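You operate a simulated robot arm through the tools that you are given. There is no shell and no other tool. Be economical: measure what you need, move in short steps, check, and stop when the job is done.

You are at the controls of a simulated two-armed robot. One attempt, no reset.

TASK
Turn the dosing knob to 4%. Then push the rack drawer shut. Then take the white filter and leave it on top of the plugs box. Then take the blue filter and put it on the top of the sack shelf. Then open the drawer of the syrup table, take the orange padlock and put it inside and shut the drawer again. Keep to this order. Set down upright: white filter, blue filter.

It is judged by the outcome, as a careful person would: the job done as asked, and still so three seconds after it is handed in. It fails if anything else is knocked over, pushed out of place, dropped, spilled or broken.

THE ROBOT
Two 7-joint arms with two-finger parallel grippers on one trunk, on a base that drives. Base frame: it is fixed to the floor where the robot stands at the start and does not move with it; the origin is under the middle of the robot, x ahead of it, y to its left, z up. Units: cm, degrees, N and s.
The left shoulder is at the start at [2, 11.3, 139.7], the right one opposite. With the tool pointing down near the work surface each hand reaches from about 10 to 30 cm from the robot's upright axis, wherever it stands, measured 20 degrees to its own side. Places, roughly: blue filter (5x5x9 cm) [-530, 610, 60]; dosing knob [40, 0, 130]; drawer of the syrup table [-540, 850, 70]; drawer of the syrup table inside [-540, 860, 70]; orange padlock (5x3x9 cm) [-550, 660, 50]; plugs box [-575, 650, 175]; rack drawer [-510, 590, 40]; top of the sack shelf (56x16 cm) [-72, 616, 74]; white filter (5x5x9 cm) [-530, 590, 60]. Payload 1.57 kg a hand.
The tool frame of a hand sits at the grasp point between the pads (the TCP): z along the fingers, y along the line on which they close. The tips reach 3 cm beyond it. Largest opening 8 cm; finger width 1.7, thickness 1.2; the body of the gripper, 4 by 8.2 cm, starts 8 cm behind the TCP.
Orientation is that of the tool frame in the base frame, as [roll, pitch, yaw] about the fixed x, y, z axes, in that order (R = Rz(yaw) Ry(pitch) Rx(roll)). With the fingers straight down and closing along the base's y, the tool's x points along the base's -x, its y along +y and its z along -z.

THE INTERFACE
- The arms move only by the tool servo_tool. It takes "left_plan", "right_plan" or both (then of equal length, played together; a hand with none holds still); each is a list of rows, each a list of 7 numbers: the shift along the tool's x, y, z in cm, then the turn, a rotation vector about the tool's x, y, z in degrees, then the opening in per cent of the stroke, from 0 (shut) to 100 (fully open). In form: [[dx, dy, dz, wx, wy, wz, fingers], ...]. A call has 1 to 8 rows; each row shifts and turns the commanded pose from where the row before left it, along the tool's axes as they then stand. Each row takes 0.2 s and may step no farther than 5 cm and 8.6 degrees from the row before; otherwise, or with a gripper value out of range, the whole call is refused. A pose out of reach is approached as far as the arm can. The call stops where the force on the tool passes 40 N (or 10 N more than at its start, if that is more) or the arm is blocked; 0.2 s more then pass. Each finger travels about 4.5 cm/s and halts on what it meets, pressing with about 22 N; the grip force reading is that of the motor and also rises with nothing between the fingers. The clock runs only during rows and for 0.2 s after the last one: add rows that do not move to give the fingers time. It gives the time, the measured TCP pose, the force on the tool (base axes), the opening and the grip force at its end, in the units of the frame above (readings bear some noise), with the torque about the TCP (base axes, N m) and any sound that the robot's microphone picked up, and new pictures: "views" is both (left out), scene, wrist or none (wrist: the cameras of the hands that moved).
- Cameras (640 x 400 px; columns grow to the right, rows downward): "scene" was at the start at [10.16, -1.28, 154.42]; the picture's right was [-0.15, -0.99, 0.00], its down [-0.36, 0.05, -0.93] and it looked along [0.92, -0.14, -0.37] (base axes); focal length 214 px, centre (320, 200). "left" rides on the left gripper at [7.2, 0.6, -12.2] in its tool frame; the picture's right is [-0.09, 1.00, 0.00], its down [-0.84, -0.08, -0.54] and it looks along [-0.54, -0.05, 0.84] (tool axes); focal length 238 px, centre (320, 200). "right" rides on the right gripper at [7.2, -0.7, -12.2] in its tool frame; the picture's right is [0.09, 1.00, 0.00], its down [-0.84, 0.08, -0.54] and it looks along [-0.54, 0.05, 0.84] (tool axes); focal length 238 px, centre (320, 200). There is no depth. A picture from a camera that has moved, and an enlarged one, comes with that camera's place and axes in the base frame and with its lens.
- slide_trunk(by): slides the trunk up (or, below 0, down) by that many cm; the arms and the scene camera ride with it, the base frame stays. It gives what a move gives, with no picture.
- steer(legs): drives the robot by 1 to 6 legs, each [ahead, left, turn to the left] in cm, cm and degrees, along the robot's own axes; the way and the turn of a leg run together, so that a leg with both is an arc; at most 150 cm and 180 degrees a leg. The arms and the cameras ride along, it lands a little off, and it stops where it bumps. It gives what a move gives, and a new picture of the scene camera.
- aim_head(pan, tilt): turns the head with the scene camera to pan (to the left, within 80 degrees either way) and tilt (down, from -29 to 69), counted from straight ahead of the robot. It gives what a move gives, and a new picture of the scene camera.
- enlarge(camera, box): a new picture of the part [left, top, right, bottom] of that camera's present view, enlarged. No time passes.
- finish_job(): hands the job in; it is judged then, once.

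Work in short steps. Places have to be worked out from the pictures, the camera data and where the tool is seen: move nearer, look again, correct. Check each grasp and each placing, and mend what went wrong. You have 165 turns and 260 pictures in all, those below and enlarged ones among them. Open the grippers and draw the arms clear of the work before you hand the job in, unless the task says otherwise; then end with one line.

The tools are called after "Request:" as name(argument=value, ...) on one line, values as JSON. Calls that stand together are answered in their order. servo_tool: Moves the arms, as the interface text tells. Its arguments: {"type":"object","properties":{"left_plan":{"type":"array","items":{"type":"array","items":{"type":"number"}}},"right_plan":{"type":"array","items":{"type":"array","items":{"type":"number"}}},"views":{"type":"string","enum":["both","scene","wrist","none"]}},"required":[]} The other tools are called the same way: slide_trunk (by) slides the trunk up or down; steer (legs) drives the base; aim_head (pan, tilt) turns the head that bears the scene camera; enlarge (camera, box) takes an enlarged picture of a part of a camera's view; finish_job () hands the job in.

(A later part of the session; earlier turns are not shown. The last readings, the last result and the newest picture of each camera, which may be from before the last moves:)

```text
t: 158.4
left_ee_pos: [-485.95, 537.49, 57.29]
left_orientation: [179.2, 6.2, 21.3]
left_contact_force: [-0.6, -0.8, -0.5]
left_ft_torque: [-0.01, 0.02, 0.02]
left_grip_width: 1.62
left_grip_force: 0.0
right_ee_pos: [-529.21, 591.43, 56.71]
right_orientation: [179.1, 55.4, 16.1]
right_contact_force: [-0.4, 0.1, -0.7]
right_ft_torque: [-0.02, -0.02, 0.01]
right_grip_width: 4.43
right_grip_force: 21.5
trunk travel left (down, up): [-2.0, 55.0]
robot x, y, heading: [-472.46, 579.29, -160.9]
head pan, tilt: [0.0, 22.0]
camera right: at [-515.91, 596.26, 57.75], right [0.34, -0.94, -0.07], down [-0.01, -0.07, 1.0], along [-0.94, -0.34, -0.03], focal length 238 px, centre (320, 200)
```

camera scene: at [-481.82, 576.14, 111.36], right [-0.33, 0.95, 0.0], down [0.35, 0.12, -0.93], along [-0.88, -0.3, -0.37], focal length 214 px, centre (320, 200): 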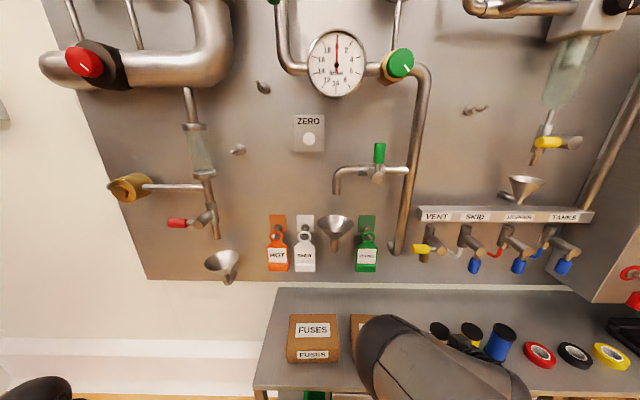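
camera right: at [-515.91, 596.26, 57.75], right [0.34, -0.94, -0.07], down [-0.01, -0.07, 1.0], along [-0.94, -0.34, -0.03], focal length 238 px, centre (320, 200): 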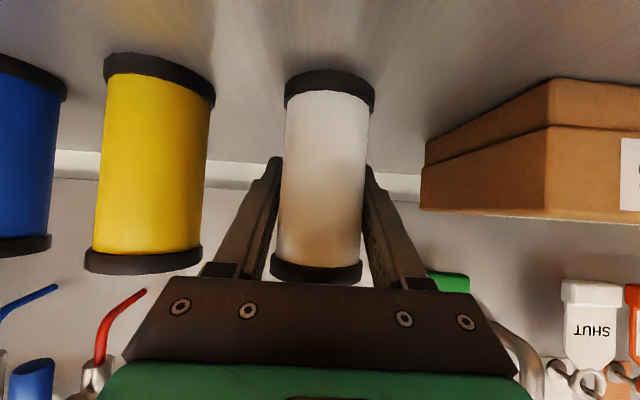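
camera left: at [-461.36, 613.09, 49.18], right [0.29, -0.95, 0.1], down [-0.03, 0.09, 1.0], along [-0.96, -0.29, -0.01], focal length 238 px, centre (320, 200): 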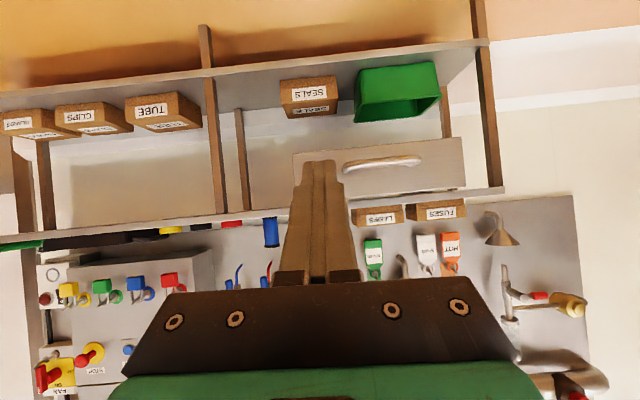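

Gripped (4.43 cm). I'll lift 12 cm with the trunk and back away.

Request:
slide_trunk(by=14)

Request:
steer(legs=[[-40, 0, 0]])

Request:
slide_trunk(by=41)

Request:
servo_tool(right_plan=[[0, 0, 0, 0, 0, 0, 45]], views="both")

```text
t: 160.1
left_ee_pos: [-485.94, 537.6, 71.17]
left_orientation: [179.3, 6.2, 21.3]
left_contact_force: [0.4, -0.9, -0.3]
left_ft_torque: [0.03, -0.01, 0.0]
left_grip_width: 1.6
left_grip_force: 0.0
right_ee_pos: [-529.17, 591.5, 70.76]
right_orientation: [179.1, 55.3, 16.1]
right_contact_force: [-1.0, 0.2, -1.9]
right_ft_torque: [-0.02, -0.01, 0.0]
right_grip_width: 4.44
right_grip_force: 21.6
trunk travel left (down, up): [-16.0, 41.0]
robot x, y, heading: [-471.57, 579.25, -160.8]
head pan, tilt: [0.0, 22.0]
```

```text
t: 162.6
left_ee_pos: [-448.55, 550.42, 71.31]
left_orientation: [179.2, 6.2, 21.1]
left_contact_force: [0.7, 0.2, 0.2]
left_ft_torque: [0.01, -0.02, 0.04]
left_grip_width: 1.59
left_grip_force: 0.1
right_ee_pos: [-491.59, 604.6, 70.81]
right_orientation: [179.1, 55.5, 16.0]
right_contact_force: [0.4, -0.8, 0.1]
right_ft_torque: [0.02, -0.03, -0.01]
right_grip_width: 4.44
right_grip_force: 22.0
trunk travel left (down, up): [-16.0, 41.0]
robot x, y, heading: [-434.5, 592.34, -161.2]
head pan, tilt: [0.0, 22.0]
camera scene: at [-444.31, 589.01, 125.36], right [-0.32, 0.95, 0.0], down [0.35, 0.12, -0.93], along [-0.88, -0.3, -0.37], focal length 214 px, centre (320, 200)
```

scene: 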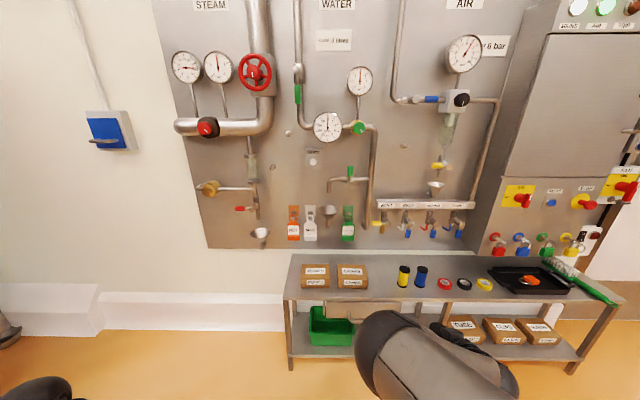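

```text
refused: 41 is not a number from -40 to 40
```

```text
t: 163.0
left_ee_pos: [-448.51, 550.4, 71.2]
left_orientation: [179.2, 6.1, 21.1]
left_contact_force: [0.1, -0.1, -0.8]
left_ft_torque: [0.01, 0.0, -0.01]
left_grip_width: 1.6
left_grip_force: 0.0
right_ee_pos: [-491.68, 604.43, 70.72]
right_orientation: [179.1, 55.3, 16.0]
right_contact_force: [-0.4, 0.2, -0.6]
right_ft_torque: [-0.01, -0.01, 0.03]
right_grip_width: 4.43
right_grip_force: 22.1
trunk travel left (down, up): [-16.0, 41.0]
robot x, y, heading: [-434.79, 592.16, -160.9]
head pan, tilt: [0.0, 22.0]
camera scene: at [-444.32, 589.0, 125.36], right [-0.32, 0.95, 0.0], down [0.35, 0.12, -0.93], along [-0.88, -0.3, -0.37], focal length 214 px, centre (320, 200)
camera right: at [-478.32, 609.23, 71.74], right [0.34, -0.94, -0.07], down [-0.01, -0.07, 1.0], along [-0.94, -0.34, -0.03], focal length 238 px, centre (320, 200)
```

scene: 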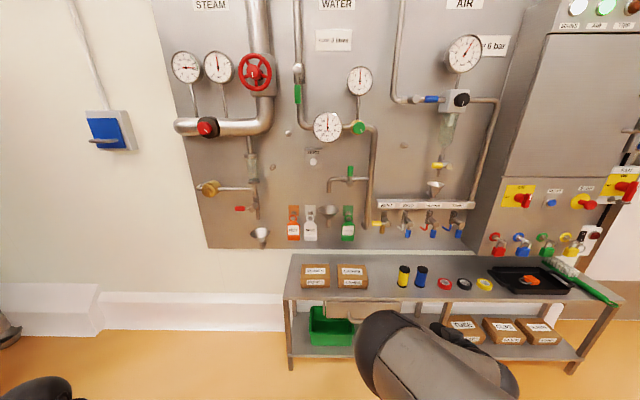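
right: 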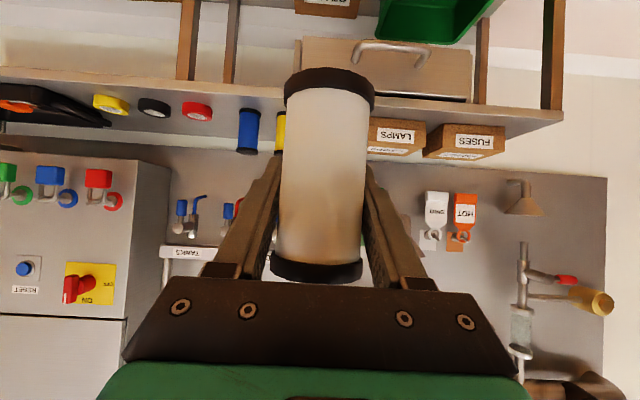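

Lifted cleanly; the neighbours are untouched. Raising the trunk, then the arm, keeping orientation.

Request:
slide_trunk(by=40)

Request:
servo_tool(right_plan=[[-3.9, 0, -2.7, 0, 0, 0, 45], [-3.9, 0, -2.7, 0, 0, 0, 45], [-3.9, 0, -2.7, 0, 0, 0, 45], [-3.9, 0, -2.7, 0, 0, 0, 45], [-3.9, 0, -2.7, 0, 0, 0, 45], [-3.9, 0, -2.7, 0, 0, 0, 45], [0, 0, 0, 0, 0, 0, 45]], views="both")

```text
t: 166.8
left_ee_pos: [-448.53, 550.42, 111.22]
left_orientation: [179.2, 6.2, 21.2]
left_contact_force: [0.0, -1.4, -0.6]
left_ft_torque: [0.01, 0.03, -0.03]
left_grip_width: 1.59
left_grip_force: 0.1
right_ee_pos: [-491.61, 604.56, 110.82]
right_orientation: [179.1, 55.3, 16.0]
right_contact_force: [0.2, 0.1, 0.1]
right_ft_torque: [0.02, 0.0, 0.02]
right_grip_width: 4.44
right_grip_force: 21.3
trunk travel left (down, up): [-56.0, 1.0]
robot x, y, heading: [-434.13, 592.2, -161.0]
head pan, tilt: [0.0, 22.0]
```

```text
t: 168.4
left_ee_pos: [-448.49, 550.32, 111.13]
left_orientation: [179.2, 6.2, 21.2]
left_contact_force: [-0.6, -0.1, 0.3]
left_ft_torque: [-0.03, -0.02, 0.01]
left_grip_width: 1.57
left_grip_force: 0.2
right_ee_pos: [-491.66, 604.54, 139.41]
right_orientation: [178.9, 55.4, 15.8]
right_contact_force: [0.3, 0.6, -1.4]
right_ft_torque: [0.0, 0.03, 0.02]
right_grip_width: 4.43
right_grip_force: 22.2
trunk travel left (down, up): [-56.0, 1.0]
robot x, y, heading: [-434.79, 592.15, -161.1]
head pan, tilt: [0.0, 22.0]
camera scene: at [-444.41, 589.0, 165.35], right [-0.32, 0.95, 0.0], down [0.36, 0.12, -0.93], along [-0.88, -0.3, -0.38], focal length 214 px, centre (320, 200)
camera right: at [-478.43, 609.33, 140.48], right [0.34, -0.94, -0.07], down [-0.01, -0.07, 1.0], along [-0.94, -0.34, -0.03], focal length 238 px, centre (320, 200)
```

scene: 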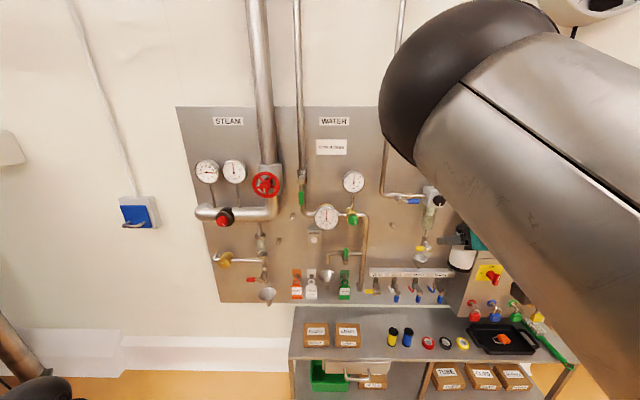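
right: 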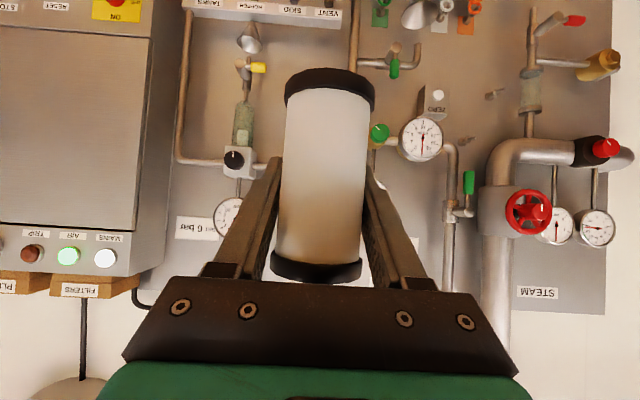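

Continuing upward 38 cm.

Request:
servo_tool(right_plan=[[-3.9, 0, -2.7, 0, 0, 0, 45], [-3.9, 0, -2.7, 0, 0, 0, 45], [-3.9, 0, -2.7, 0, 0, 0, 45], [-3.9, 0, -2.7, 0, 0, 0, 45], [-3.9, 0, -2.7, 0, 0, 0, 45], [-3.9, 0, -2.7, 0, 0, 0, 45], [-3.9, 0, -2.7, 0, 0, 0, 45], [-3.9, 0, -2.7, 0, 0, 0, 45]], views="both")

```text
t: 170.2
left_ee_pos: [-448.58, 550.42, 111.24]
left_orientation: [179.0, 6.2, 21.2]
left_contact_force: [0.9, 0.3, 0.5]
left_ft_torque: [-0.03, -0.04, 0.02]
left_grip_width: 1.61
left_grip_force: 0.0
right_ee_pos: [-491.68, 605.24, 177.45]
right_orientation: [178.9, 55.2, 15.8]
right_contact_force: [0.8, -0.5, -0.1]
right_ft_torque: [-0.05, 0.0, 0.03]
right_grip_width: 4.42
right_grip_force: 22.2
trunk travel left (down, up): [-56.0, 1.0]
robot x, y, heading: [-434.64, 592.39, -161.4]
head pan, tilt: [0.0, 22.0]
camera scene: at [-444.37, 589.15, 165.36], right [-0.32, 0.95, 0.0], down [0.36, 0.12, -0.93], along [-0.88, -0.3, -0.37], focal length 214 px, centre (320, 200)
camera right: at [-478.38, 609.99, 178.38], right [0.34, -0.94, -0.06], down [-0.01, -0.07, 1.0], along [-0.94, -0.34, -0.04], focal length 238 px, centre (320, 200)
```

scene: 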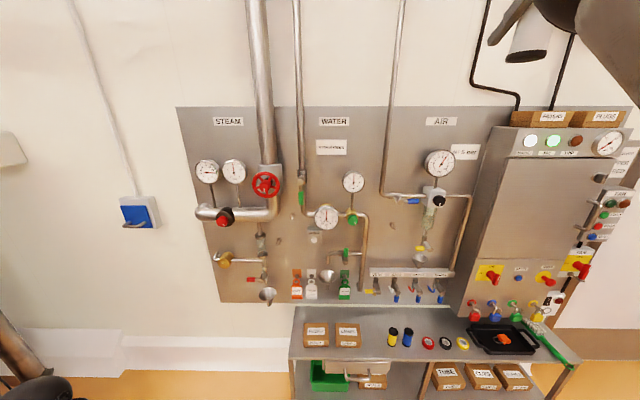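
right: 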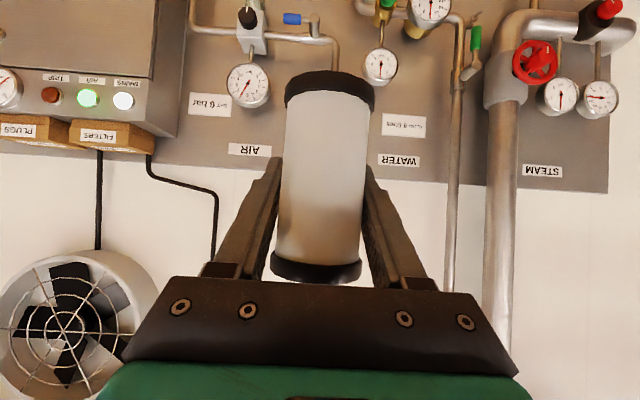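

I'll enlarge to measure the box height and position.

Request:
enlarge(camera="right", box=[0, 90, 160, 190])

Request:
enlarge(camera="scene", box=[480, 80, 640, 180])

```text
4.00 times, centred on (80, 140) of right
camera zoom: at [-478.38, 609.99, 178.38], right [0.34, -0.94, -0.06], down [-0.01, -0.07, 1.0], along [-0.94, -0.34, -0.04], focal length 953 px, centre (1280, 440)
```

zoom: 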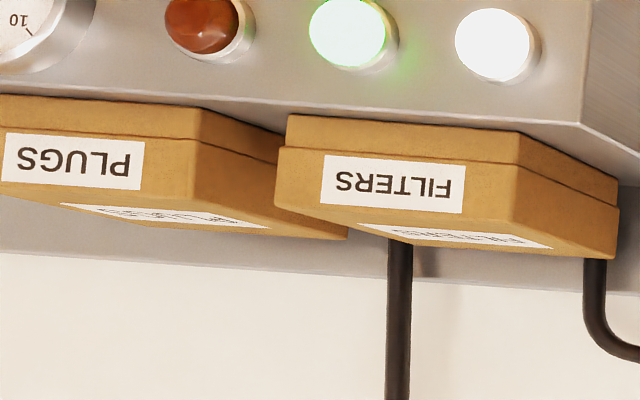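

```text
4.00 times, centred on (560, 130) of scene
camera zoom: at [-444.37, 589.15, 165.36], right [-0.32, 0.95, 0.0], down [0.36, 0.12, -0.93], along [-0.88, -0.3, -0.37], focal length 858 px, centre (-640, 480)
```

zoom: 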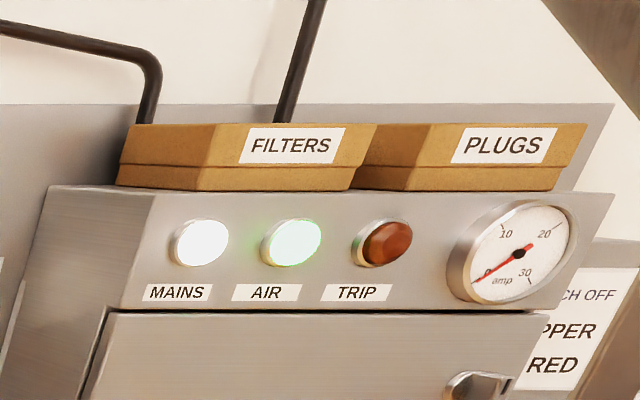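

My box depth estimate is ill-conditioned (v 312–325, top z≈166). I'll move right 70 cm to face the box and measure again.

Request:
steer(legs=[[0, -70, 0]])

Request:
enlarge(camera="right", box=[120, 60, 560, 320])

Request:
enlarge(camera="scene", box=[300, 60, 520, 190])

```text
t: 174.1
left_ee_pos: [-471.31, 617.4, 111.18]
left_orientation: [179.1, 6.2, 20.8]
left_contact_force: [0.2, -0.5, 0.1]
left_ft_torque: [0.0, 0.0, 0.03]
left_grip_width: 1.59
left_grip_force: 0.1
right_ee_pos: [-514.12, 672.67, 177.29]
right_orientation: [179.2, 55.4, 15.6]
right_contact_force: [-0.7, 0.0, 0.0]
right_ft_torque: [-0.02, -0.01, -0.01]
right_grip_width: 4.42
right_grip_force: 22.1
trunk travel left (down, up): [-56.0, 1.0]
robot x, y, heading: [-456.99, 659.21, -161.6]
head pan, tilt: [0.0, 22.0]
camera scene: at [-466.88, 656.08, 165.36], right [-0.32, 0.95, 0.0], down [0.36, 0.12, -0.93], along [-0.88, -0.29, -0.37], focal length 214 px, centre (320, 200)
```

scene: 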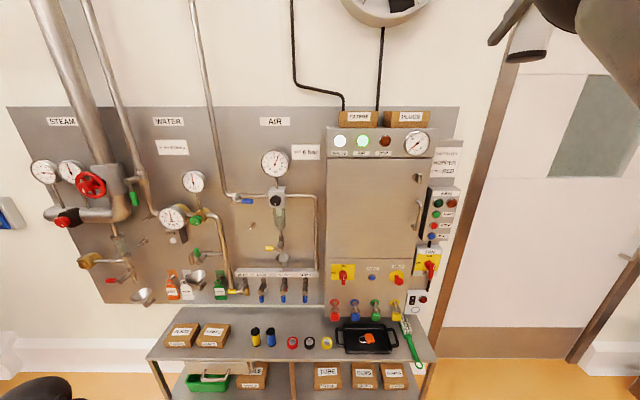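

```text
1.45 times, centred on (340, 190) of right
camera zoom: at [-500.76, 677.23, 178.39], right [0.33, -0.94, -0.07], down [-0.01, -0.07, 1.0], along [-0.94, -0.33, -0.03], focal length 347 px, centre (291, 214)
```

zoom: 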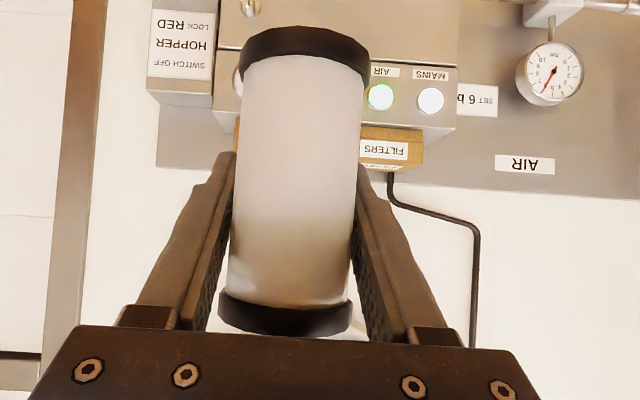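

```text
2.91 times, centred on (410, 125) of scene
camera zoom: at [-466.88, 656.08, 165.36], right [-0.32, 0.95, 0.0], down [0.36, 0.12, -0.93], along [-0.88, -0.29, -0.37], focal length 624 px, centre (58, 418)
```

zoom: 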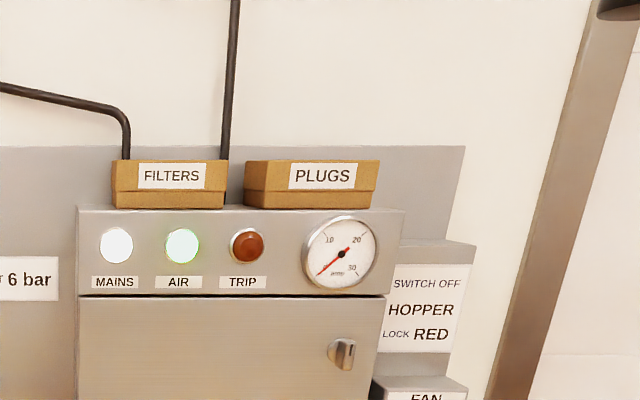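

Triangulating with the 70 cm baseline, the PLUGS box front is at u806, v315.5, its top at z≈166.5, and its centre at ≈[-562.8, 660.2]. I'll extend the arm 13.5 cm first, then drive the rest.

Request:
servo_tool(right_plan=[[-2.56, 0, 3.7, 0, 0, 0, 45], [-2.56, 0, 3.7, 0, 0, 0, 45], [-2.56, 0, 3.7, 0, 0, 0, 45], [0, 0, 0, 0, 0, 0, 45]], views="wrist")

```text
t: 175.1
left_ee_pos: [-471.3, 617.54, 111.27]
left_orientation: [179.2, 6.3, 20.7]
left_contact_force: [-0.1, 0.0, -0.6]
left_ft_torque: [-0.04, -0.05, -0.01]
left_grip_width: 1.58
left_grip_force: 0.0
right_ee_pos: [-523.49, 669.22, 175.75]
right_orientation: [178.9, 55.4, 15.5]
right_contact_force: [-0.1, 0.1, -1.8]
right_ft_torque: [-0.03, -0.03, 0.05]
right_grip_width: 4.42
right_grip_force: 22.0
right hand out of reach, approached as far as the arm can: row 2, 3
trunk travel left (down, up): [-56.0, 1.0]
robot x, y, heading: [-457.29, 659.51, -161.7]
head pan, tilt: [0.0, 22.0]
camera right: at [-510.22, 673.78, 176.7], right [0.33, -0.94, -0.07], down [-0.01, -0.07, 1.0], along [-0.94, -0.33, -0.03], focal length 238 px, centre (320, 200)
```

right: 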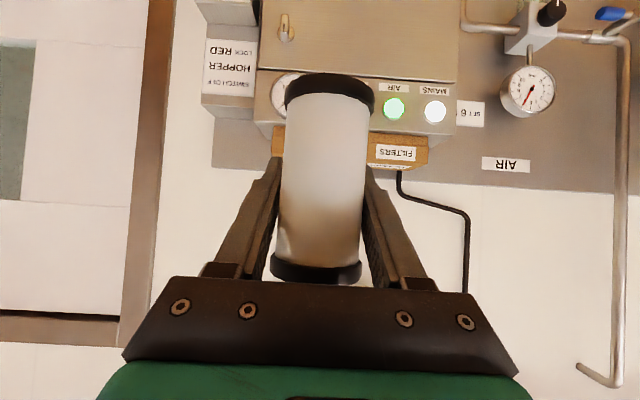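

The arm is at its reach limit (60 cm ahead). Driving 30 ahead and 3.7 right, then checking.

Request:
steer(legs=[[30, -3.7, 0]])

Request:
enlarge(camera="right", box=[120, 40, 560, 320])

Request:
aim_head(pan=-20, tilt=5)

```text
t: 177.1
left_ee_pos: [-501.42, 611.4, 111.2]
left_orientation: [179.1, 6.2, 20.9]
left_contact_force: [0.4, -0.1, 0.2]
left_ft_torque: [0.02, 0.0, -0.01]
left_grip_width: 1.59
left_grip_force: 0.1
right_ee_pos: [-553.63, 662.81, 175.79]
right_orientation: [179.2, 55.5, 15.7]
right_contact_force: [-1.1, -0.3, -0.3]
right_ft_torque: [0.01, 0.02, -0.03]
right_grip_width: 4.36
right_grip_force: 22.4
trunk travel left (down, up): [-56.0, 1.0]
robot x, y, heading: [-487.28, 653.27, -161.4]
head pan, tilt: [0.0, 22.0]
camera scene: at [-496.97, 649.98, 165.36], right [-0.32, 0.95, 0.0], down [0.36, 0.12, -0.93], along [-0.88, -0.29, -0.37], focal length 214 px, centre (320, 200)
```

scene: 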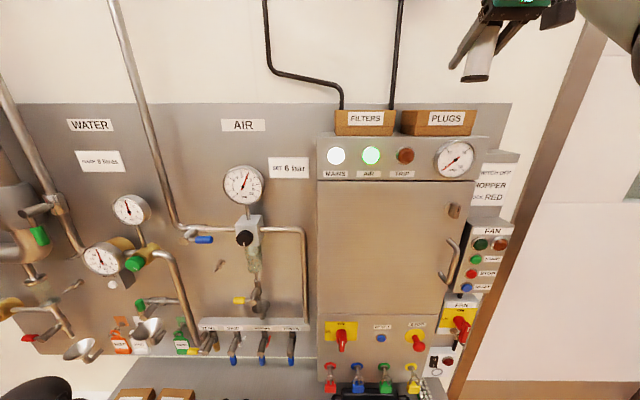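

```text
1.43 times, centred on (340, 180) of right
camera zoom: at [-540.33, 667.44, 176.74], right [0.33, -0.94, -0.07], down [-0.01, -0.07, 1.0], along [-0.94, -0.33, -0.03], focal length 340 px, centre (291, 229)
```

zoom: 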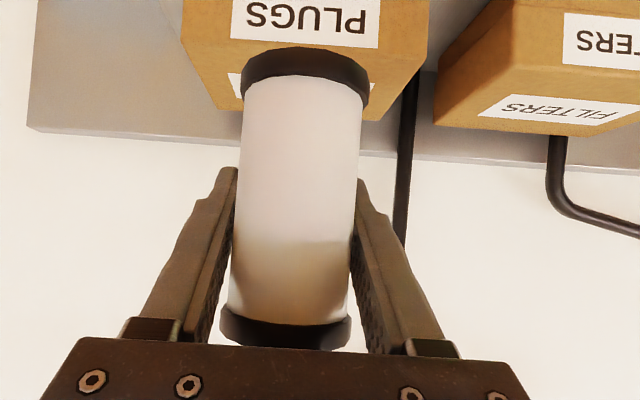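

```text
t: 178.0
left_ee_pos: [-501.2, 611.24, 111.31]
left_orientation: [179.1, 6.3, 21.0]
left_contact_force: [-0.1, -0.2, -0.3]
left_ft_torque: [-0.01, 0.0, -0.02]
left_grip_width: 1.61
left_grip_force: 0.0
right_ee_pos: [-553.7, 662.8, 175.92]
right_orientation: [179.1, 55.4, 15.6]
right_contact_force: [-0.7, 0.4, -0.6]
right_ft_torque: [-0.01, 0.01, 0.01]
right_grip_width: 4.41
right_grip_force: 21.7
trunk travel left (down, up): [-56.0, 1.0]
robot x, y, heading: [-487.26, 653.21, -161.6]
head pan, tilt: [-20.0, 5.0]
camera scene: at [-497.29, 653.17, 168.11], right [0.03, 1.0, 0.0], down [0.09, 0.0, -1.0], along [-1.0, 0.03, -0.09], focal length 214 px, centre (320, 200)
```

scene: 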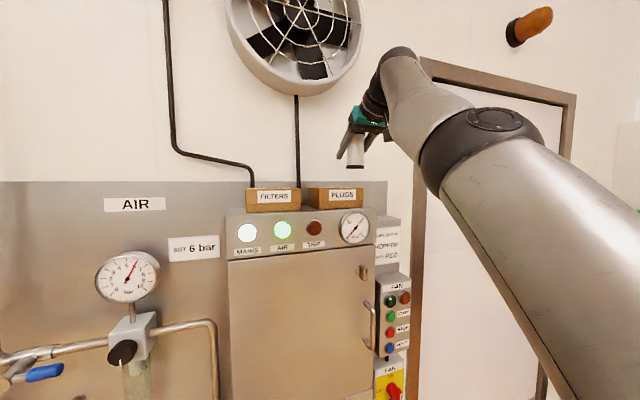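

The wrist view gives the box front at v≈316.7, centre u≈804.7, top z≈167. TCP is at u806, v311. Driving 10 ahead, 1.2 left.

Request:
steer(legs=[[10, 1.2, 0]])

Request:
enlarge(camera="right", box=[120, 0, 560, 280])

Request:
enlarge(camera="scene", box=[250, 60, 450, 240])

```text
t: 179.1
left_ee_pos: [-510.11, 607.18, 111.21]
left_orientation: [179.3, 6.3, 20.9]
left_contact_force: [-0.3, 0.0, 0.4]
left_ft_torque: [-0.04, 0.03, 0.02]
left_grip_width: 1.64
left_grip_force: 0.1
right_ee_pos: [-562.53, 658.47, 175.8]
right_orientation: [179.1, 55.4, 15.8]
right_contact_force: [-0.2, 0.4, -0.4]
right_ft_torque: [0.01, 0.02, 0.0]
right_grip_width: 4.39
right_grip_force: 22.2
trunk travel left (down, up): [-56.0, 1.0]
robot x, y, heading: [-496.09, 649.06, -161.5]
head pan, tilt: [-20.0, 5.0]
camera scene: at [-506.27, 648.92, 168.12], right [0.03, 1.0, 0.0], down [0.09, 0.0, -1.0], along [-1.0, 0.03, -0.09], focal length 214 px, centre (320, 200)
```

scene: 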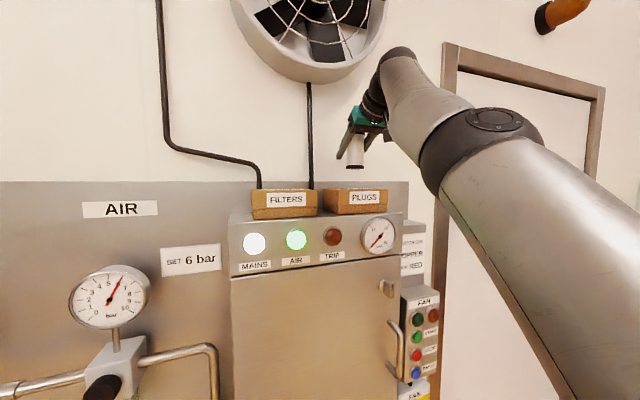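

```text
1.43 times, centred on (340, 140) of right
camera zoom: at [-549.25, 663.17, 176.77], right [0.33, -0.94, -0.07], down [-0.01, -0.07, 1.0], along [-0.94, -0.33, -0.03], focal length 340 px, centre (291, 286)
```

zoom: 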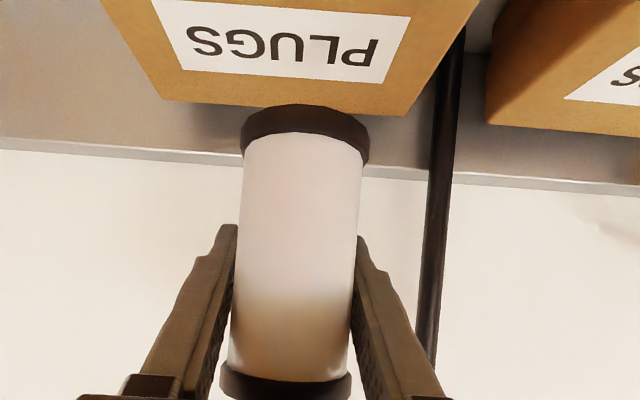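

```text
2.22 times, centred on (350, 150) of scene
camera zoom: at [-506.27, 648.92, 168.12], right [0.03, 1.0, 0.0], down [0.09, 0.0, -1.0], along [-1.0, 0.03, -0.09], focal length 477 px, centre (253, 311)
```

zoom: 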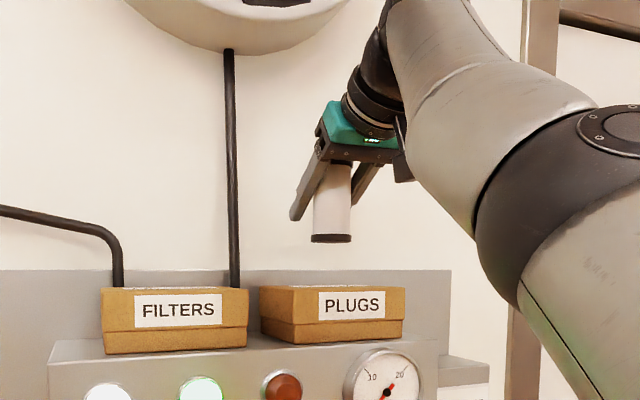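

The filter is over the box (v320.7, about 0.8 cm off centre laterally). Lowering 2.5 cm, then in fine steps.

Request:
servo_tool(right_plan=[[0.82, 0, 0.57, 0, 0, 0, 45], [0.82, 0, 0.57, 0, 0, 0, 45], [0.41, 0, 0.28, 0, 0, 0, 45], [0, 0, 0, 0, 0, 0, 45]], views="wrist")

Request:
enlarge(camera="scene", box=[300, 90, 420, 220])

```text
t: 180.1
left_ee_pos: [-510.13, 607.09, 111.22]
left_orientation: [179.2, 6.3, 20.9]
left_contact_force: [0.4, -0.7, -0.2]
left_ft_torque: [0.01, -0.04, 0.03]
left_grip_width: 1.6
left_grip_force: 0.1
right_ee_pos: [-562.49, 658.52, 173.4]
right_orientation: [179.0, 55.4, 15.8]
right_contact_force: [-0.4, 0.1, -0.8]
right_ft_torque: [-0.01, 0.01, 0.0]
right_grip_width: 4.4
right_grip_force: 22.0
trunk travel left (down, up): [-56.0, 1.0]
robot x, y, heading: [-496.1, 649.25, -161.7]
head pan, tilt: [-20.0, 5.0]
camera right: at [-549.22, 663.13, 174.33], right [0.33, -0.94, -0.07], down [-0.01, -0.07, 1.0], along [-0.94, -0.33, -0.03], focal length 238 px, centre (320, 200)
```

right: 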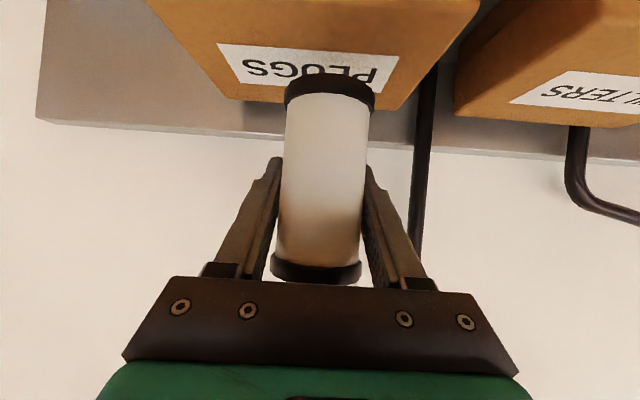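

```text
3.08 times, centred on (360, 155) of scene
camera zoom: at [-506.27, 648.91, 168.12], right [0.03, 1.0, 0.0], down [0.09, 0.0, -1.0], along [-1.0, 0.03, -0.09], focal length 660 px, centre (197, 338)
```

zoom: 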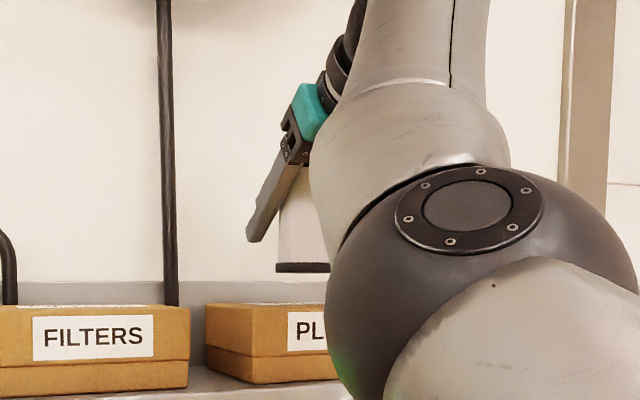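

The gap is still about 2.5 cm. Lowering in 0.5 cm steps.

Request:
servo_tool(right_plan=[[0.41, 0, 0.285, 0, 0, 0, 45], [0.41, 0, 0.285, 0, 0, 0, 45], [0.41, 0, 0.285, 0, 0, 0, 45], [0.25, 0, 0.17, 0, 0, 0, 45]], views="none")

Request:
enlarge(camera="scene", box=[300, 90, 420, 220])

```text
t: 181.1
left_ee_pos: [-510.3, 607.07, 111.31]
left_orientation: [179.2, 6.2, 20.9]
left_contact_force: [-0.5, -0.3, 0.0]
left_ft_torque: [0.01, 0.0, 0.01]
left_grip_width: 1.61
left_grip_force: 0.0
right_ee_pos: [-562.57, 658.47, 171.57]
right_orientation: [179.2, 55.4, 15.8]
right_contact_force: [0.7, -0.6, -0.7]
right_ft_torque: [0.05, 0.02, -0.02]
right_grip_width: 4.38
right_grip_force: 21.6
trunk travel left (down, up): [-56.0, 1.0]
robot x, y, heading: [-496.2, 649.1, -161.7]
head pan, tilt: [-20.0, 5.0]
```

```text
3.08 times, centred on (360, 155) of scene
camera zoom: at [-506.27, 648.93, 168.12], right [0.03, 1.0, 0.0], down [0.09, 0.0, -1.0], along [-1.0, 0.03, -0.09], focal length 660 px, centre (197, 338)
```

zoom: 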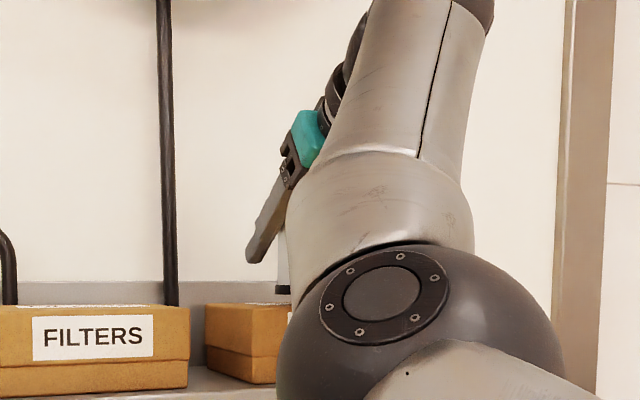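

About 1 cm left. Smaller steps.

Request:
servo_tool(right_plan=[[0.25, 0, 0.17, 0, 0, 0, 45], [0.25, 0, 0.17, 0, 0, 0, 45], [0, 0, 0, 0, 0, 0, 45]], views="none")

Request:
enlarge(camera="scene", box=[300, 130, 400, 220])

```text
t: 181.9
left_ee_pos: [-510.21, 607.16, 111.28]
left_orientation: [179.3, 6.2, 20.9]
left_contact_force: [0.3, 0.0, 0.4]
left_ft_torque: [0.0, -0.01, 0.02]
left_grip_width: 1.58
left_grip_force: 0.1
right_ee_pos: [-562.47, 658.38, 171.07]
right_orientation: [179.1, 55.5, 15.8]
right_contact_force: [0.3, -0.2, -1.9]
right_ft_torque: [0.03, 0.03, -0.05]
right_grip_width: 4.37
right_grip_force: 22.1
trunk travel left (down, up): [-56.0, 1.0]
robot x, y, heading: [-495.82, 648.96, -161.5]
head pan, tilt: [-20.0, 5.0]
```

```text
4.44 times, centred on (350, 175) of scene
camera zoom: at [-506.26, 648.92, 168.12], right [0.03, 1.0, 0.0], down [0.09, 0.0, -1.0], along [-1.0, 0.03, -0.09], focal length 953 px, centre (187, 311)
```

zoom: 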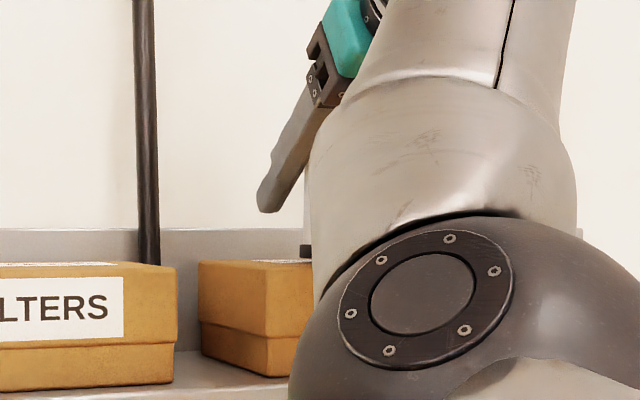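

Nearly touching. Two more 0.25 cm steps, watching the force.

Request:
servo_tool(right_plan=[[0.2, 0, 0.14, 0, 0, 0, 45], [0, 0, 0, 0, 0, 0, 45]], views="none")

Request:
servo_tool(right_plan=[[0.2, 0, 0.14, 0, 0, 0, 45], [0, 0, 0, 0, 0, 0, 45]], views="none")

Request:
enlarge(camera="scene", box=[300, 130, 400, 220])

```text
t: 182.5
left_ee_pos: [-510.21, 607.08, 111.32]
left_orientation: [179.2, 6.2, 20.9]
left_contact_force: [-0.4, 0.8, 0.1]
left_ft_torque: [0.01, 0.02, -0.03]
left_grip_width: 1.6
left_grip_force: 0.2
right_ee_pos: [-562.52, 658.5, 170.71]
right_orientation: [179.3, 55.5, 15.9]
right_contact_force: [-0.4, 0.8, 4.2]
right_ft_torque: [0.07, 0.03, 0.02]
right_grip_width: 4.39
right_grip_force: 22.0
trunk travel left (down, up): [-56.0, 1.0]
robot x, y, heading: [-496.25, 648.98, -161.5]
head pan, tilt: [-20.0, 5.0]
```

```text
t: 183.1
left_ee_pos: [-510.14, 607.0, 111.33]
left_orientation: [179.2, 6.2, 21.0]
left_contact_force: [-0.3, 0.5, -0.2]
left_ft_torque: [0.01, -0.05, 0.0]
left_grip_width: 1.58
left_grip_force: 0.0
right_ee_pos: [-562.23, 658.49, 170.77]
right_orientation: [179.1, 55.8, 15.7]
right_contact_force: [-2.8, -0.5, 15.5]
right_ft_torque: [0.18, -0.19, -0.07]
right_grip_width: 4.38
right_grip_force: 22.4
trunk travel left (down, up): [-56.0, 1.0]
robot x, y, heading: [-496.04, 648.79, -161.6]
head pan, tilt: [-20.0, 5.0]
```

```text
4.44 times, centred on (350, 175) of scene
camera zoom: at [-506.15, 648.86, 168.14], right [0.03, 1.0, 0.0], down [0.09, 0.0, -1.0], along [-1.0, 0.03, -0.09], focal length 953 px, centre (187, 311)
```

zoom: 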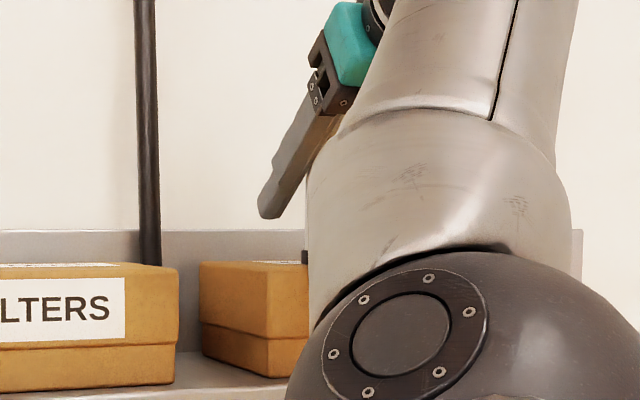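

Contact: 15 N at TCP z 170.7. I'll ease up slightly, open and retract along the tool axis.

Request:
servo_tool(right_plan=[[-0.2, 0, -0.14, 0, 0, 0, 45], [0, 0, 0, 0, 0, 0, 60], [0, 0, 0, 0, 0, 0, 75], [0, 0, 0, 0, 0, 0, 85], [0, 0, 0, 0, 0, 0, 85]], views="wrist")

```text
t: 184.3
left_ee_pos: [-510.16, 607.06, 111.26]
left_orientation: [179.2, 6.2, 20.9]
left_contact_force: [0.2, -0.7, -0.8]
left_ft_torque: [0.02, -0.01, 0.03]
left_grip_width: 1.6
left_grip_force: 0.0
right_ee_pos: [-562.51, 658.59, 170.62]
right_orientation: [179.2, 55.4, 15.7]
right_contact_force: [-0.1, -0.1, -0.5]
right_ft_torque: [0.01, 0.0, 0.02]
right_grip_width: 6.8
right_grip_force: 0.1
trunk travel left (down, up): [-56.0, 1.0]
robot x, y, heading: [-495.88, 649.33, -161.4]
head pan, tilt: [-20.0, 5.0]
camera right: at [-549.2, 663.19, 171.62], right [0.33, -0.94, -0.07], down [-0.01, -0.07, 1.0], along [-0.94, -0.33, -0.03], focal length 238 px, centre (320, 200)
```

right: 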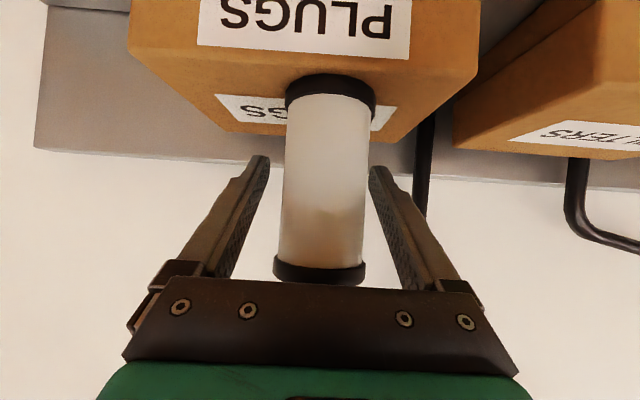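

I'll check that the base is well on the box.

Request:
enlarge(camera="right", box=[120, 0, 500, 160])

```text
1.68 times, centred on (310, 80) of right
camera zoom: at [-549.2, 663.19, 171.62], right [0.33, -0.94, -0.07], down [-0.01, -0.07, 1.0], along [-0.94, -0.33, -0.03], focal length 401 px, centre (337, 402)
```

zoom: 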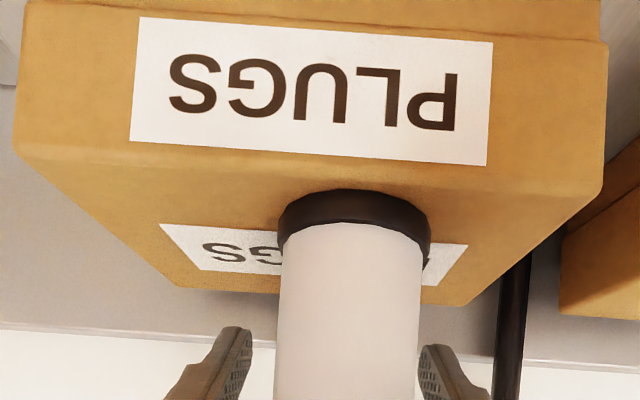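

The base is fully on the box top. Retracting along the tool axis.

Request:
servo_tool(right_plan=[[0, 0.4, 0, 0, 0, 0, 85], [0, 0, -2, 0, 0, 0, 90], [0, 0, -4, 0, 0, 0, 90], [0, 0, -4, 0, 0, 0, 90]], views="wrist")

Request:
steer(legs=[[-40, 0, 0]])

Request:
enlarge(camera="scene", box=[240, 100, 420, 240])

```text
t: 185.3
left_ee_pos: [-510.19, 607.18, 111.35]
left_orientation: [179.2, 6.3, 20.9]
left_contact_force: [-0.2, 0.1, 1.1]
left_ft_torque: [-0.02, 0.03, 0.03]
left_grip_width: 1.59
left_grip_force: 0.1
right_ee_pos: [-554.41, 660.77, 176.37]
right_orientation: [178.9, 55.5, 15.7]
right_contact_force: [-0.4, -0.1, -0.5]
right_ft_torque: [-0.01, 0.01, -0.01]
right_grip_width: 7.2
right_grip_force: 0.0
trunk travel left (down, up): [-56.0, 1.0]
robot x, y, heading: [-495.96, 648.76, -161.5]
head pan, tilt: [-20.0, 5.0]
camera right: at [-541.01, 665.45, 177.41], right [0.33, -0.94, -0.07], down [-0.01, -0.07, 1.0], along [-0.94, -0.33, -0.03], focal length 238 px, centre (320, 200)
```

right: 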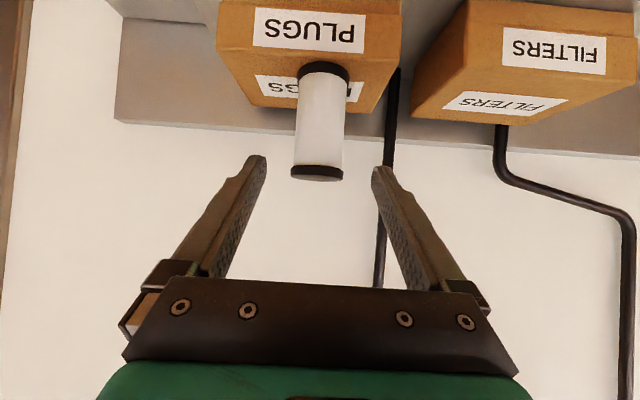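

```text
t: 187.8
left_ee_pos: [-472.12, 619.76, 111.16]
left_orientation: [179.2, 6.2, 21.5]
left_contact_force: [-0.2, -0.3, -0.2]
left_ft_torque: [0.01, 0.03, -0.02]
left_grip_width: 1.59
left_grip_force: 0.1
right_ee_pos: [-516.98, 672.82, 176.46]
right_orientation: [179.2, 55.5, 16.5]
right_contact_force: [-0.4, 0.2, 0.3]
right_ft_torque: [-0.02, -0.06, 0.0]
right_grip_width: 7.16
right_grip_force: 0.1
trunk travel left (down, up): [-56.0, 1.0]
robot x, y, heading: [-458.36, 661.91, -160.8]
head pan, tilt: [-20.0, 5.0]
camera scene: at [-468.71, 661.65, 168.12], right [0.01, 1.0, 0.0], down [0.09, 0.0, -1.0], along [-1.0, 0.01, -0.09], focal length 214 px, centre (320, 200)
```

scene: 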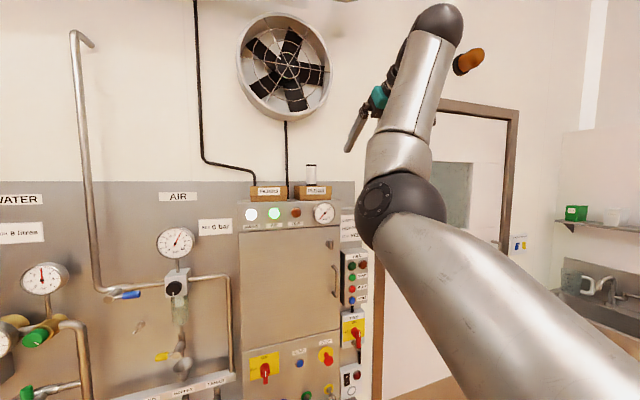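

```text
2.86 times, centred on (330, 170) of scene
camera zoom: at [-468.71, 661.65, 168.12], right [0.01, 1.0, 0.0], down [0.09, 0.0, -1.0], along [-1.0, 0.01, -0.09], focal length 613 px, centre (291, 286)
```

zoom: 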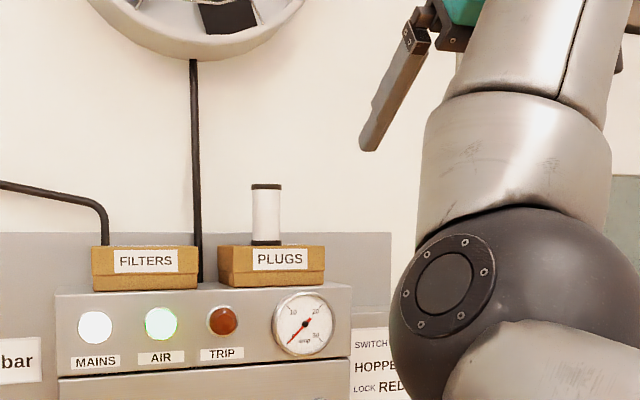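

White is standing upright on the PLUGS box. Now I'll lower the arm (66 cm) and trunk again for the blue filter.

Request:
servo_tool(right_plan=[[3.9, 0, 2.7, 0, 0, 0, 85], [3.9, 0, 2.7, 0, 0, 0, 85], [3.9, 0, 2.7, 0, 0, 0, 85], [3.9, 0, 2.7, 0, 0, 0, 85], [3.9, 0, 2.7, 0, 0, 0, 85], [3.9, 0, 2.7, 0, 0, 0, 85], [3.9, 0, 2.7, 0, 0, 0, 85], [3.9, 0, 2.7, 0, 0, 0, 85]], views="none")

Request:
servo_tool(right_plan=[[3.9, 0, 2.7, 0, 0, 0, 85], [3.9, 0, 2.7, 0, 0, 0, 85], [3.9, 0, 2.7, 0, 0, 0, 85], [3.9, 0, 2.7, 0, 0, 0, 85], [3.9, 0, 2.7, 0, 0, 0, 85], [3.4, 0, 2.3, 0, 0, 0, 85], [0, 0, 0, 0, 0, 0, 85]], views="none")

Request:
slide_trunk(by=-40)

Request:
aim_head(pan=0, tilt=30)

```text
t: 189.6
left_ee_pos: [-472.22, 619.82, 111.25]
left_orientation: [179.1, 6.2, 21.7]
left_contact_force: [0.1, 0.2, -0.3]
left_ft_torque: [0.01, -0.03, -0.02]
left_grip_width: 1.62
left_grip_force: 0.1
right_ee_pos: [-517.1, 672.75, 138.42]
right_orientation: [178.9, 55.6, 16.4]
right_contact_force: [0.1, -0.3, 0.9]
right_ft_torque: [0.01, -0.04, 0.03]
right_grip_width: 6.81
right_grip_force: 0.1
trunk travel left (down, up): [-56.0, 1.0]
robot x, y, heading: [-458.56, 661.44, -160.5]
head pan, tilt: [-20.0, 5.0]
```

```text
t: 191.2
left_ee_pos: [-472.16, 619.76, 111.25]
left_orientation: [179.2, 6.2, 21.7]
left_contact_force: [-0.2, -0.9, 0.1]
left_ft_torque: [-0.02, -0.01, -0.04]
left_grip_width: 1.6
left_grip_force: 0.0
right_ee_pos: [-517.11, 672.24, 110.5]
right_orientation: [179.1, 55.4, 16.5]
right_contact_force: [0.5, -0.3, -0.2]
right_ft_torque: [-0.02, -0.01, 0.0]
right_grip_width: 6.81
right_grip_force: 0.0
trunk travel left (down, up): [-56.0, 1.0]
robot x, y, heading: [-458.69, 661.94, -160.7]
head pan, tilt: [-20.0, 5.0]
```

```text
t: 195.0
left_ee_pos: [-472.12, 619.83, 71.15]
left_orientation: [179.2, 6.2, 21.6]
left_contact_force: [-0.9, -0.5, -0.1]
left_ft_torque: [0.01, -0.02, -0.02]
left_grip_width: 1.58
left_grip_force: 0.0
right_ee_pos: [-517.12, 672.13, 70.47]
right_orientation: [179.1, 55.4, 16.5]
right_contact_force: [0.0, 0.4, -0.6]
right_ft_torque: [-0.02, -0.02, 0.02]
right_grip_width: 6.8
right_grip_force: 0.0
trunk travel left (down, up): [-16.0, 41.0]
robot x, y, heading: [-458.31, 661.7, -160.7]
head pan, tilt: [-20.0, 5.0]
```

```text
t: 195.9
left_ee_pos: [-472.14, 619.71, 71.23]
left_orientation: [179.2, 6.2, 21.6]
left_contact_force: [-0.3, 0.5, 0.6]
left_ft_torque: [0.02, -0.01, 0.02]
left_grip_width: 1.61
left_grip_force: 0.0
right_ee_pos: [-517.16, 672.23, 70.53]
right_orientation: [179.2, 55.4, 16.5]
right_contact_force: [0.4, 0.3, -1.0]
right_ft_torque: [-0.01, -0.01, 0.0]
right_grip_width: 6.81
right_grip_force: 0.1
trunk travel left (down, up): [-16.0, 41.0]
robot x, y, heading: [-458.58, 661.58, -160.8]
head pan, tilt: [0.0, 30.0]
camera scene: at [-468.1, 658.54, 124.08], right [-0.33, 0.94, 0.0], down [0.47, 0.16, -0.87], along [-0.82, -0.29, -0.5], focal length 214 px, centre (320, 200)
```

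scene: 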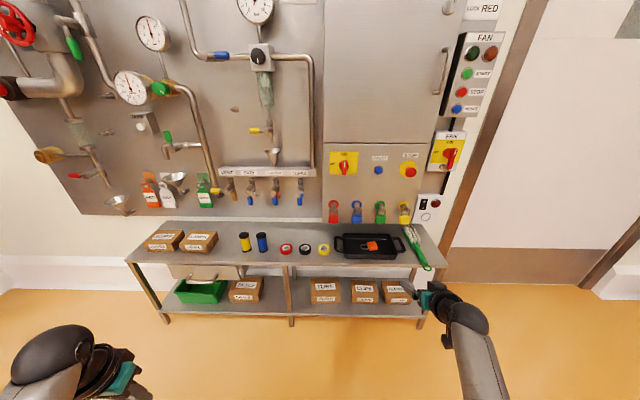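

Blue is at u≈746, v≈310. I'll move left 57, lower the trunk 13.7, ahead 15, and look.

Request:
steer(legs=[[0, 57, -0.5], [15, 0, 0]])

Request:
slide_trunk(by=-13.7)

Request:
enlarge(camera="right", box=[120, 80, 600, 380])

```text
t: 200.2
left_ee_pos: [-467.85, 560.33, 71.1]
left_orientation: [179.2, 6.2, 21.2]
left_contact_force: [0.2, 0.3, 0.9]
left_ft_torque: [-0.01, 0.02, -0.01]
left_grip_width: 1.59
left_grip_force: 0.1
right_ee_pos: [-512.53, 613.22, 70.42]
right_orientation: [179.1, 55.5, 16.1]
right_contact_force: [0.0, -0.2, 1.1]
right_ft_torque: [0.01, -0.01, 0.0]
right_grip_width: 6.81
right_grip_force: 0.1
trunk travel left (down, up): [-16.0, 41.0]
robot x, y, heading: [-454.09, 602.1, -161.2]
head pan, tilt: [0.0, 30.0]
camera scene: at [-463.58, 599.05, 124.08], right [-0.32, 0.95, 0.0], down [0.47, 0.16, -0.87], along [-0.82, -0.28, -0.5], focal length 214 px, centre (320, 200)
```

scene: 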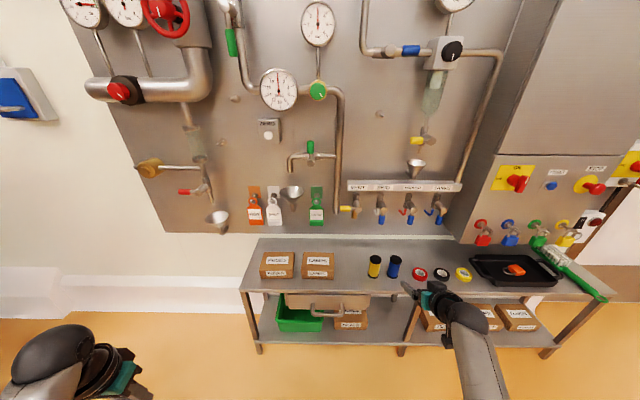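

```text
t: 201.8
left_ee_pos: [-467.89, 560.37, 57.44]
left_orientation: [179.2, 6.2, 21.2]
left_contact_force: [-0.2, -0.1, -0.5]
left_ft_torque: [0.03, -0.03, 0.04]
left_grip_width: 1.61
left_grip_force: 0.2
right_ee_pos: [-512.55, 613.13, 56.83]
right_orientation: [179.1, 55.4, 16.1]
right_contact_force: [-0.4, 0.3, 0.1]
right_ft_torque: [0.01, 0.02, -0.01]
right_grip_width: 6.81
right_grip_force: 0.0
trunk travel left (down, up): [-2.3, 54.7]
robot x, y, heading: [-454.09, 602.09, -161.3]
head pan, tilt: [0.0, 30.0]
```

```text
1.33 times, centred on (360, 230) of right
camera zoom: at [-499.22, 617.85, 57.78], right [0.34, -0.94, -0.07], down [-0.01, -0.07, 1.0], along [-0.94, -0.34, -0.03], focal length 318 px, centre (267, 160)
```

zoom: 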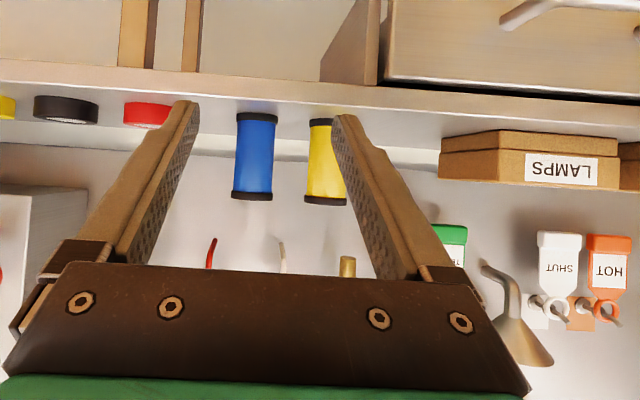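

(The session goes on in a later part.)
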